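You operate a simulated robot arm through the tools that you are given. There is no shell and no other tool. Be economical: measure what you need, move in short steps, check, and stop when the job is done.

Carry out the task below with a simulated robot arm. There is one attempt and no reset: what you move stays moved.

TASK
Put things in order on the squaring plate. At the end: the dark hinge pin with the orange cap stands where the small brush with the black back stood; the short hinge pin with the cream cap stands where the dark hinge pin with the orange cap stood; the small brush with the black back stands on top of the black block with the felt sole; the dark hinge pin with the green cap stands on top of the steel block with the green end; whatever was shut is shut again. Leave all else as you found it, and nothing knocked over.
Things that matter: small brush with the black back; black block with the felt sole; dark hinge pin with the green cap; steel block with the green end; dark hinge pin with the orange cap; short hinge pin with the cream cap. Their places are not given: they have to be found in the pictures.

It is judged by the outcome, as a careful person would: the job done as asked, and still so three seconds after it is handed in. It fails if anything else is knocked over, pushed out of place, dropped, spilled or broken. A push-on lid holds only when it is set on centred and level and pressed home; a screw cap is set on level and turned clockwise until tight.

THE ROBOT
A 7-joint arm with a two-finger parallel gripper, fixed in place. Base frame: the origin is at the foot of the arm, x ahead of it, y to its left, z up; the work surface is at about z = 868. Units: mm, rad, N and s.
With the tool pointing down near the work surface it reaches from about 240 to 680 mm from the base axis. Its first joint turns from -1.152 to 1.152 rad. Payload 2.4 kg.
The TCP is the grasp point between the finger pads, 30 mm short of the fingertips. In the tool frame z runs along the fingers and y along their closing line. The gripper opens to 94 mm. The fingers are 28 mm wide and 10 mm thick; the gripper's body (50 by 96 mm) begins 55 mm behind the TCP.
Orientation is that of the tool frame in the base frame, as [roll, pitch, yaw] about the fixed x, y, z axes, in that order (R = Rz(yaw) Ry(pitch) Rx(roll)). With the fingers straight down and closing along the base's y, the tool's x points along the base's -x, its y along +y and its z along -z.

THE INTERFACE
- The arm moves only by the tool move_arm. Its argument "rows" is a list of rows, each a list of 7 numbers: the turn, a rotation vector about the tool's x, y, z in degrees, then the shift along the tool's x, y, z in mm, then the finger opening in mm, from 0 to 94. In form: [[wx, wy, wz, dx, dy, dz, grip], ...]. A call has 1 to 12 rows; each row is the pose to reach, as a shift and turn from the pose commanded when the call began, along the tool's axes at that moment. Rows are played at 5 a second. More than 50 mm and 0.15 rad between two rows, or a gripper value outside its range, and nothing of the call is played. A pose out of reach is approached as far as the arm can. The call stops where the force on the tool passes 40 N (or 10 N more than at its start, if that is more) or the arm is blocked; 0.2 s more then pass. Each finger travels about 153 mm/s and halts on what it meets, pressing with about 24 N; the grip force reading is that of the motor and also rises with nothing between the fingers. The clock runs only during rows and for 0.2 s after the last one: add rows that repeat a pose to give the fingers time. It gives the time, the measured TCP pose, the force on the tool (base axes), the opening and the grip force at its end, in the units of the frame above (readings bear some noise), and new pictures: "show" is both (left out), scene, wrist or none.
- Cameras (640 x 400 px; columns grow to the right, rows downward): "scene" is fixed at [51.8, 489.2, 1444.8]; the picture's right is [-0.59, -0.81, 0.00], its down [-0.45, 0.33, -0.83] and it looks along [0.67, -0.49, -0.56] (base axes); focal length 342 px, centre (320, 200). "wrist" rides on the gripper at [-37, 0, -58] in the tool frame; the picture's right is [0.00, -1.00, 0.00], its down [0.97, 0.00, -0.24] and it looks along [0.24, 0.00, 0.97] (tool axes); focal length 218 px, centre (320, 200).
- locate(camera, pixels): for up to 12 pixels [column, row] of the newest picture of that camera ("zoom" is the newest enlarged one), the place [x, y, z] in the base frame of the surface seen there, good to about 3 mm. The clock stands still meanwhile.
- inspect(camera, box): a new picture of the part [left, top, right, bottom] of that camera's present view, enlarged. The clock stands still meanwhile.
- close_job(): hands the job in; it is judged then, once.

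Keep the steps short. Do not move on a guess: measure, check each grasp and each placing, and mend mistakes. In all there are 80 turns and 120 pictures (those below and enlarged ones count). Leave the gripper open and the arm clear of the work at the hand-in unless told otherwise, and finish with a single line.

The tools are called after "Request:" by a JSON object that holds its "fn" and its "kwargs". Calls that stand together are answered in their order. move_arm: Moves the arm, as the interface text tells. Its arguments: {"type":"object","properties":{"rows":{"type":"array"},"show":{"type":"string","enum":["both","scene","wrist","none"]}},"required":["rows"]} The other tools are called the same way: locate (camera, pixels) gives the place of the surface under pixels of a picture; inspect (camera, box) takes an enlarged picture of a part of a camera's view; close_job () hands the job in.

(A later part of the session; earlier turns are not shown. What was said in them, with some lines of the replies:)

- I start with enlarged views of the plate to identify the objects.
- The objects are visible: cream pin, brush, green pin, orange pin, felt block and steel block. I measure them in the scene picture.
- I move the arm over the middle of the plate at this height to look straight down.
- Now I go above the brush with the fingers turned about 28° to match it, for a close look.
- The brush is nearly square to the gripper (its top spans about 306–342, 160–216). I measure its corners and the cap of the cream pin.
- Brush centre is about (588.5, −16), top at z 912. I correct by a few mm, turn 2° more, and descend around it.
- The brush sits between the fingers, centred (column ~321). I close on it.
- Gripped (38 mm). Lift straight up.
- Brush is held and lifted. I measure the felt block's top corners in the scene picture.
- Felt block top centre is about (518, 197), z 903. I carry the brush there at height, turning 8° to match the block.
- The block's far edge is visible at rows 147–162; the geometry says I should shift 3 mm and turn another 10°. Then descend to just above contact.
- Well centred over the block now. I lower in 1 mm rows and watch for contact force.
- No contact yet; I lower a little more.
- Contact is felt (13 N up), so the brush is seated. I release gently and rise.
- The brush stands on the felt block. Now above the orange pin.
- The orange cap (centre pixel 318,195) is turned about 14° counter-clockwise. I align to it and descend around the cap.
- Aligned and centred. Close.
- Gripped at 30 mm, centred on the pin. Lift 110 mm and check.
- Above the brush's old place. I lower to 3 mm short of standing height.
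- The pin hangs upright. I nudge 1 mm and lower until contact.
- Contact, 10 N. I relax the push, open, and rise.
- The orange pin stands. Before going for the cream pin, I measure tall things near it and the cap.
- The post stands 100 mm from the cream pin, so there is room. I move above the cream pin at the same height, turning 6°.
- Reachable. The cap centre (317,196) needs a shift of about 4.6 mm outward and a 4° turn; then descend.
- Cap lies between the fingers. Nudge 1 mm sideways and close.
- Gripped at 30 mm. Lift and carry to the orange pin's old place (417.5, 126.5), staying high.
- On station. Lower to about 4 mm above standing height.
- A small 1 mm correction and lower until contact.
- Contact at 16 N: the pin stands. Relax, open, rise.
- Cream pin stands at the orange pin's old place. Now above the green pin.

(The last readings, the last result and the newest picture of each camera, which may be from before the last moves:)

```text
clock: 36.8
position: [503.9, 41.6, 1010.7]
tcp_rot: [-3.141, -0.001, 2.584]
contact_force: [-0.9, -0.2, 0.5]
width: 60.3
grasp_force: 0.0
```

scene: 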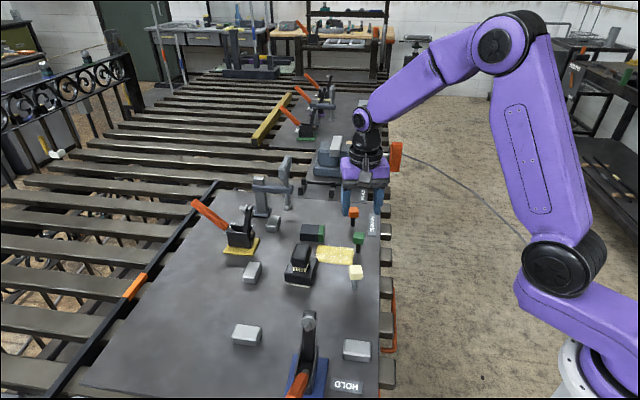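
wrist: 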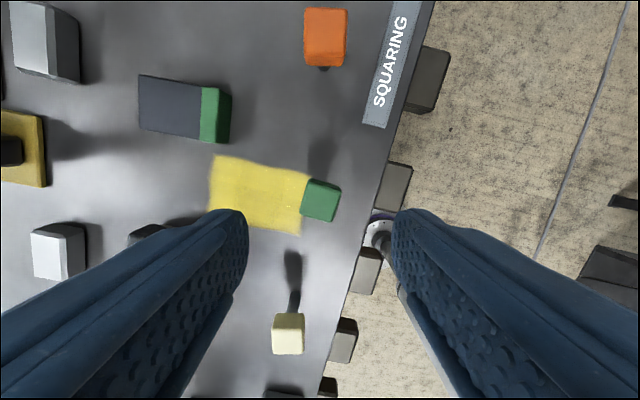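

Green cap centred at (320,200), turned about 14° clockwise. Align and descend.

Request:
{"fn": "move_arm", "kwargs": {"rows": [[0, 0, 7, -1, 0, 20, 56], [0, 0, 14, -1, 0, 50, 56], [0, 0, 14, -1, 0, 85, 56], [0, 0, 14, -1, 0, 101, 56], [0, 0, 14, -1, 0, 101, 56]]}}

```text
clock: 38.0
position: [504.3, 41.4, 911.0]
tcp_rot: [-3.14, 0.001, 2.339]
contact_force: [0.4, 0.1, 0.9]
width: 56.2
grasp_force: 0.1
```

scene: 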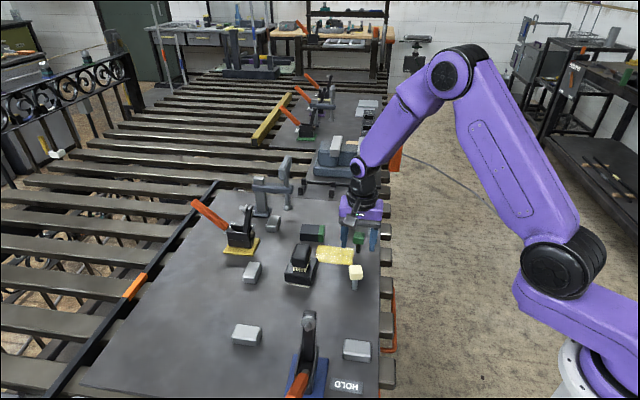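
wrist: 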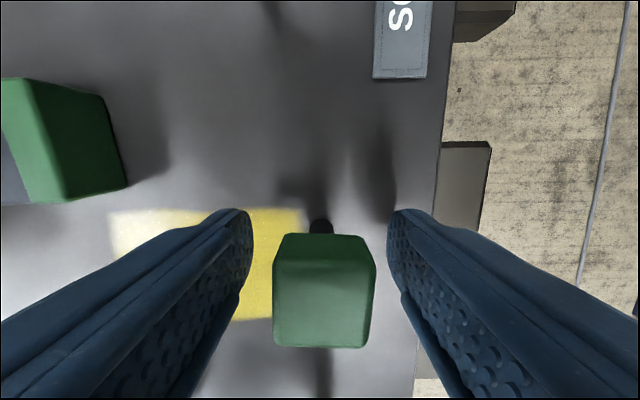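

Centred within 1 mm. Nudge and close.

Request:
{"fn": "move_arm", "kwargs": {"rows": [[0, 0, 2, 0, -0.8, 0, 50], [0, 0, 2, 0, -0.8, 0, 35], [0, 0, 2, 0, -0.8, 0, 10], [0, 0, 2, 0, -0.8, 0, 10], [0, 0, 2, 0, -0.8, 0, 10]], "show": "wrist"}}

Request:
{"fn": "inspect", "kwargs": {"camera": "scene", "box": [285, 210, 345, 250]}}

```text
clock: 39.2
position: [503.7, 40.5, 911.1]
tcp_rot: [3.141, 0.002, 2.305]
contact_force: [0.9, 0.9, 2.0]
width: 30.3
grasp_force: 24.1
```

wrist: 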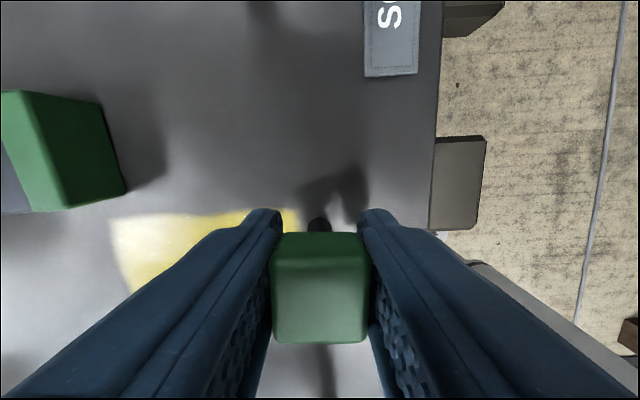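

```text
10.00 times, centred on (315, 230) of scene
```

zoom: 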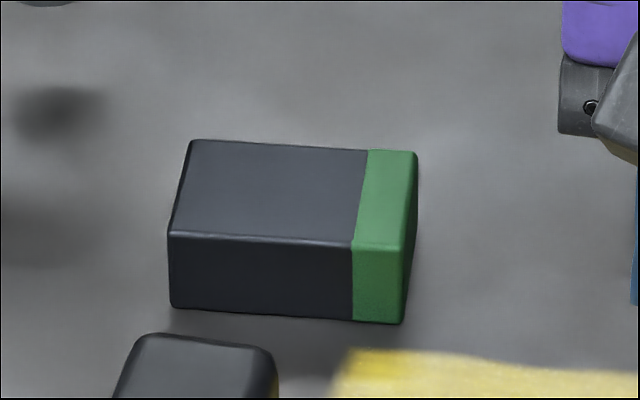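

Gripped at 30 mm. I measure the steel block's top in the enlarged picture (corners 192,141 / 415,152 / 402,243 / 170,235).

Request:
{"fn": "locate", "kwargs": {"camera": "zoom", "pixels": [[198, 147], [408, 158], [396, 240], [177, 229], [295, 193], [295, 150], [290, 233]]}}

Request:
{"fn": "move_arm", "kwargs": {"rows": [[0, 0, 0, 0, 0, -20, 10], [0, 0, 0, 0, 0, -60, 10], [0, 0, 0, 0, 0, -110, 10], [0, 0, 0, 0, 0, -110, 10]]}}

```text
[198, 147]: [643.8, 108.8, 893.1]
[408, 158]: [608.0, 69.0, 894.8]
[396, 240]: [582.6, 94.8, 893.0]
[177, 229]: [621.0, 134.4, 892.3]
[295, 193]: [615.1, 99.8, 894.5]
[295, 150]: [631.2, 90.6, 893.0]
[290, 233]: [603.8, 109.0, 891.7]
```

```text
clock: 40.2
position: [505.2, 41.8, 1023.1]
tcp_rot: [-3.141, 0.0, 2.302]
contact_force: [0.1, 0.4, -0.8]
width: 30.0
grasp_force: 23.9
```

scene: 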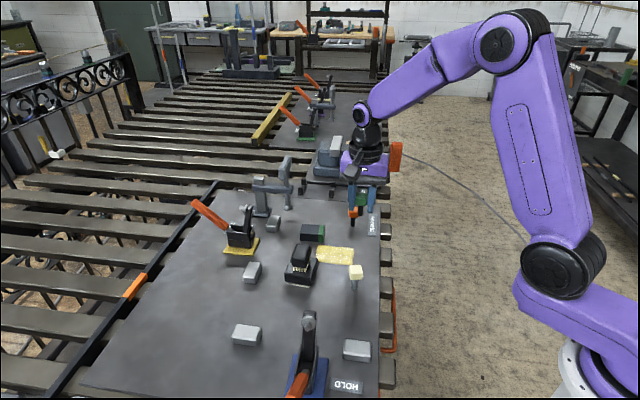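
wrist: 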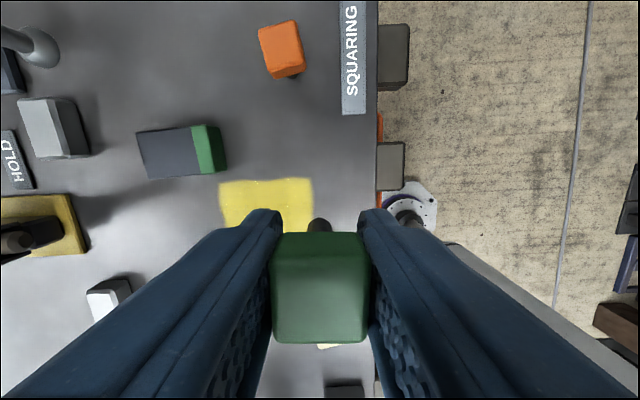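

Block top centre is about (616, 98.5), z 894. I carry the green pin above it.

Request:
{"fn": "move_arm", "kwargs": {"rows": [[0, 0, 0, -10.8, 40.5, 0, 10], [0, 0, 0, -21.6, 81, 0, 10], [0, 0, 0, -32.4, 121.5, 0, 10], [0, 0, 0, -32.4, 121.5, 0, 10]]}}

Request:
{"fn": "inspect", "kwargs": {"camera": "scene", "box": [270, 180, 360, 250]}}

```text
clock: 41.2
position: [613.1, 98.2, 1021.4]
tcp_rot: [-3.139, 0.0, 2.303]
contact_force: [-0.3, 0.2, -1.7]
width: 30.2
grasp_force: 23.9
```

scene: 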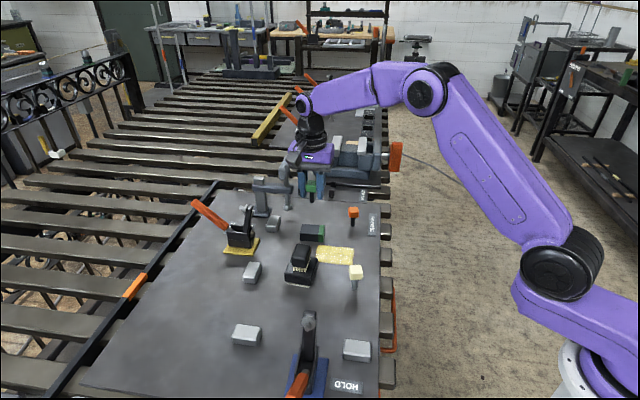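
wrist: 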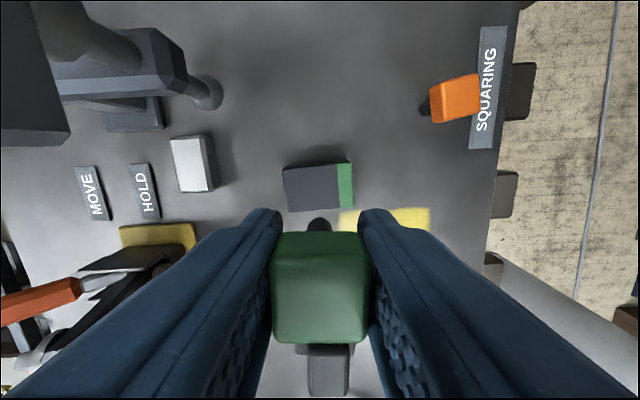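

```text
5.71 times, centred on (315, 215) of scene
```

zoom: 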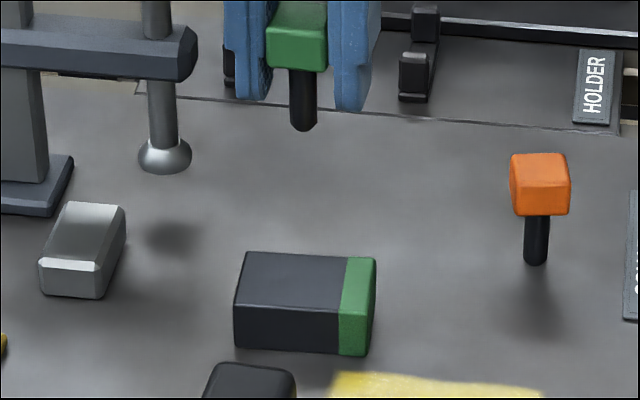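

The block's top centre shows at (319,187): shift 2.7 mm, then lower to about 4 mm above contact.

Request:
{"fn": "move_arm", "kwargs": {"rows": [[0, 0, 0, -2.7, 0.9, 30, 10], [0, 0, 0, -2.7, 0.9, 60, 10], [0, 0, 0, -2.7, 0.9, 76, 10], [0, 0, 0, -2.7, 0.9, 80, 10], [0, 0, 0, -2.7, 0.9, 80, 10]], "show": "wrist"}}

Request:
{"fn": "inspect", "kwargs": {"camera": "scene", "box": [285, 200, 345, 250]}}

```text
clock: 42.4
position: [616.4, 96.5, 942.6]
tcp_rot: [3.141, -0.001, 2.304]
contact_force: [-0.1, 0.7, -2.4]
width: 30.0
grasp_force: 24.3
```

wrist: 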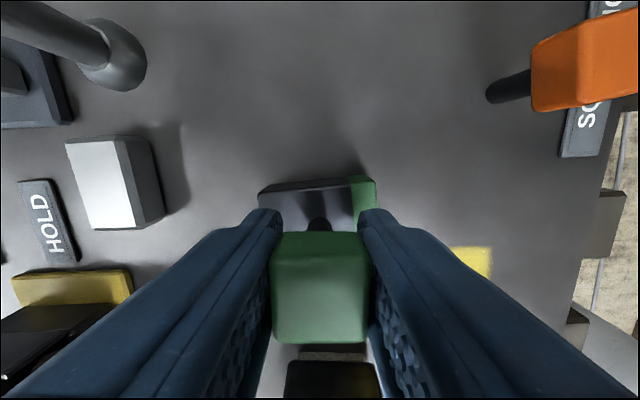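

```text
8.00 times, centred on (315, 225) of scene
```

zoom: 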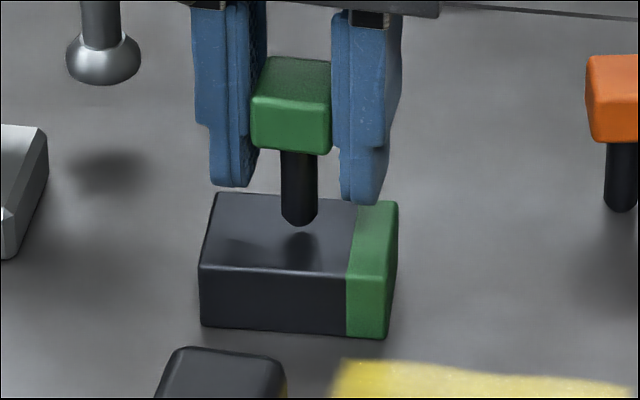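

The pin hangs above the middle of the block. Lower in small steps.

Request:
{"fn": "move_arm", "kwargs": {"rows": [[0, 0, 0, 0, 0, 1, 10], [0, 0, 0, 0, 0, 2, 10], [0, 0, 0, 0, 0, 3, 10], [0, 0, 0, 0, 0, 3, 10]], "show": "none"}}

```text
clock: 43.4
position: [618.2, 97.4, 938.0]
tcp_rot: [-3.142, 0.001, 2.305]
contact_force: [-0.6, 0.3, -1.1]
width: 30.0
grasp_force: 23.8
```

Request:
{"fn": "move_arm", "kwargs": {"rows": [[0, 0, 0, 0, 0, 0.5, 10], [0, 0, 0, 0, 0, 1, 10], [0, 0, 0, 0, 0, 1, 10]], "show": "none"}}

```text
clock: 44.2
position: [618.3, 97.7, 936.1]
tcp_rot: [-3.142, 0.001, 2.305]
contact_force: [-1.4, -1.1, 5.7]
width: 30.5
grasp_force: 24.1
```

Light contact (about 7 N). Check that it is upright, then release.

Request:
{"fn": "move_arm", "kwargs": {"rows": [[0, 0, 0, 0, 0, -0.1, 10], [0, 0, 0, 0, 0, -0.1, 34], [0, 0, 0, 0, 0, -0.1, 45], [0, 0, 0, 0, 0, -0.1, 60], [0, 0, 0, 0, 0, -0.1, 60], [0, 0, 0, 0, 0, -20, 60], [0, 0, 0, 0, 0, -60, 60], [0, 0, 0, 0, 0, -110, 60], [0, 0, 0, 0, 0, -110, 60]]}}

```text
clock: 46.2
position: [619.5, 100.0, 1046.5]
tcp_rot: [3.14, 0.0, 2.305]
contact_force: [1.1, -1.1, 1.1]
width: 60.0
grasp_force: 0.1
```

scene: 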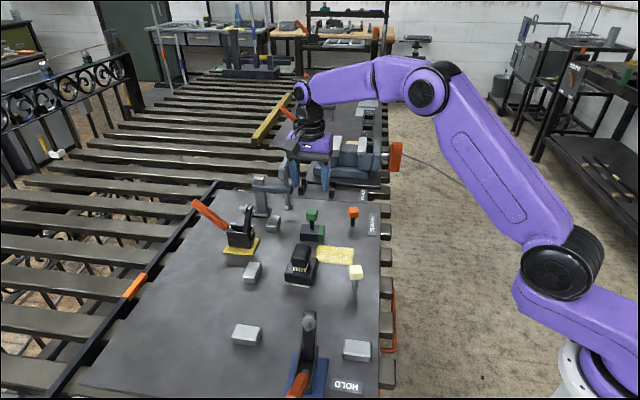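
wrist: 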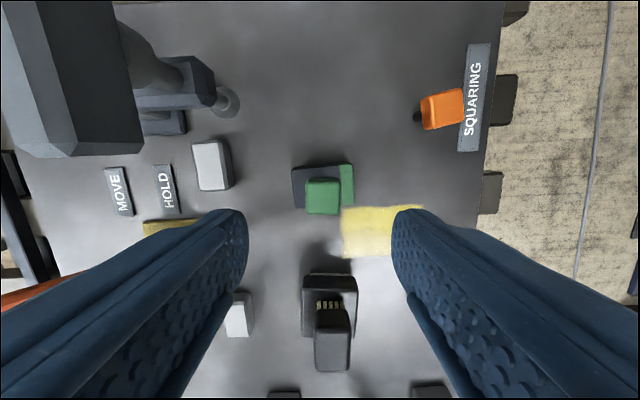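

All four stand. I rise, withdraw the arm and take a final look.

Request:
{"fn": "move_arm", "kwargs": {"rows": [[0, 0, 0, 0, 0, -45, 80], [0, 0, 0, 0, 0, -90, 94], [0, 0, 0, 18, -35, -90, 94], [0, 0, 0, 36, -70, -90, 94], [0, 0, 0, 54, -104, -90, 94], [0, 0, 0, 71, -138, -90, 94], [0, 0, 0, 71, -138, -90, 94]]}}

Request:
{"fn": "inspect", "kwargs": {"camera": "scene", "box": [220, 180, 400, 300]}}

Request:
{"fn": "locate", "kwargs": {"camera": "scene", "pixels": [[353.5, 211], [355.5, 270], [312, 214], [302, 248]]}}

```text
clock: 47.8
position: [466.4, 58.8, 1136.0]
tcp_rot: [-3.141, 0.0, 2.303]
contact_force: [0.2, 0.0, 0.0]
width: 93.9
grasp_force: 0.1
```

scene: 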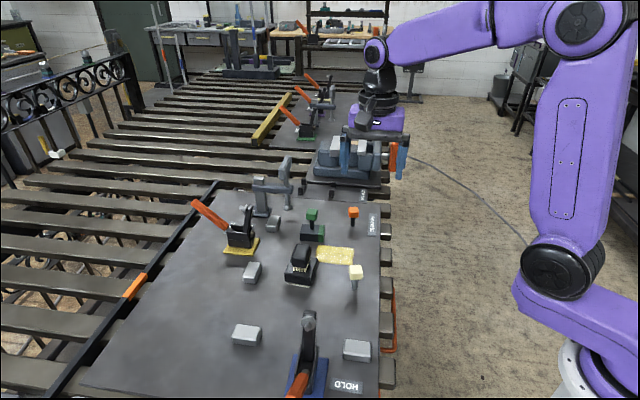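
wrist: 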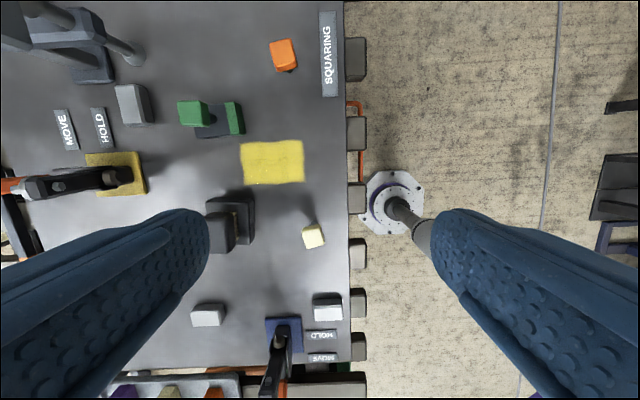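

```text
3.33 times, centred on (310, 240) of scene
```

zoom: 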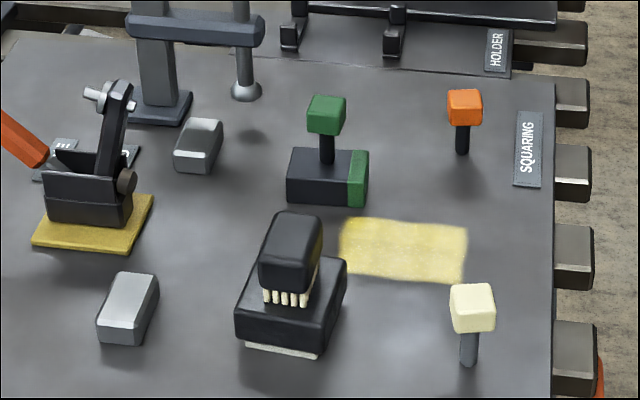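

```text
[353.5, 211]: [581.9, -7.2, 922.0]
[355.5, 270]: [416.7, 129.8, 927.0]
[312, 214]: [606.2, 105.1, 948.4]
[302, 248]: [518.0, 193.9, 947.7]
```

Everything stands upright where it should, the other things are where they were, and the arm is clear with its gripper open. I hand the job in.

Request:
{"fn": "close_job", "kwargs": {}}

```text
The job is handed in.
```

All four pieces stand upright in their new places, nothing else was moved or knocked over, and nothing had to be opened or shut.
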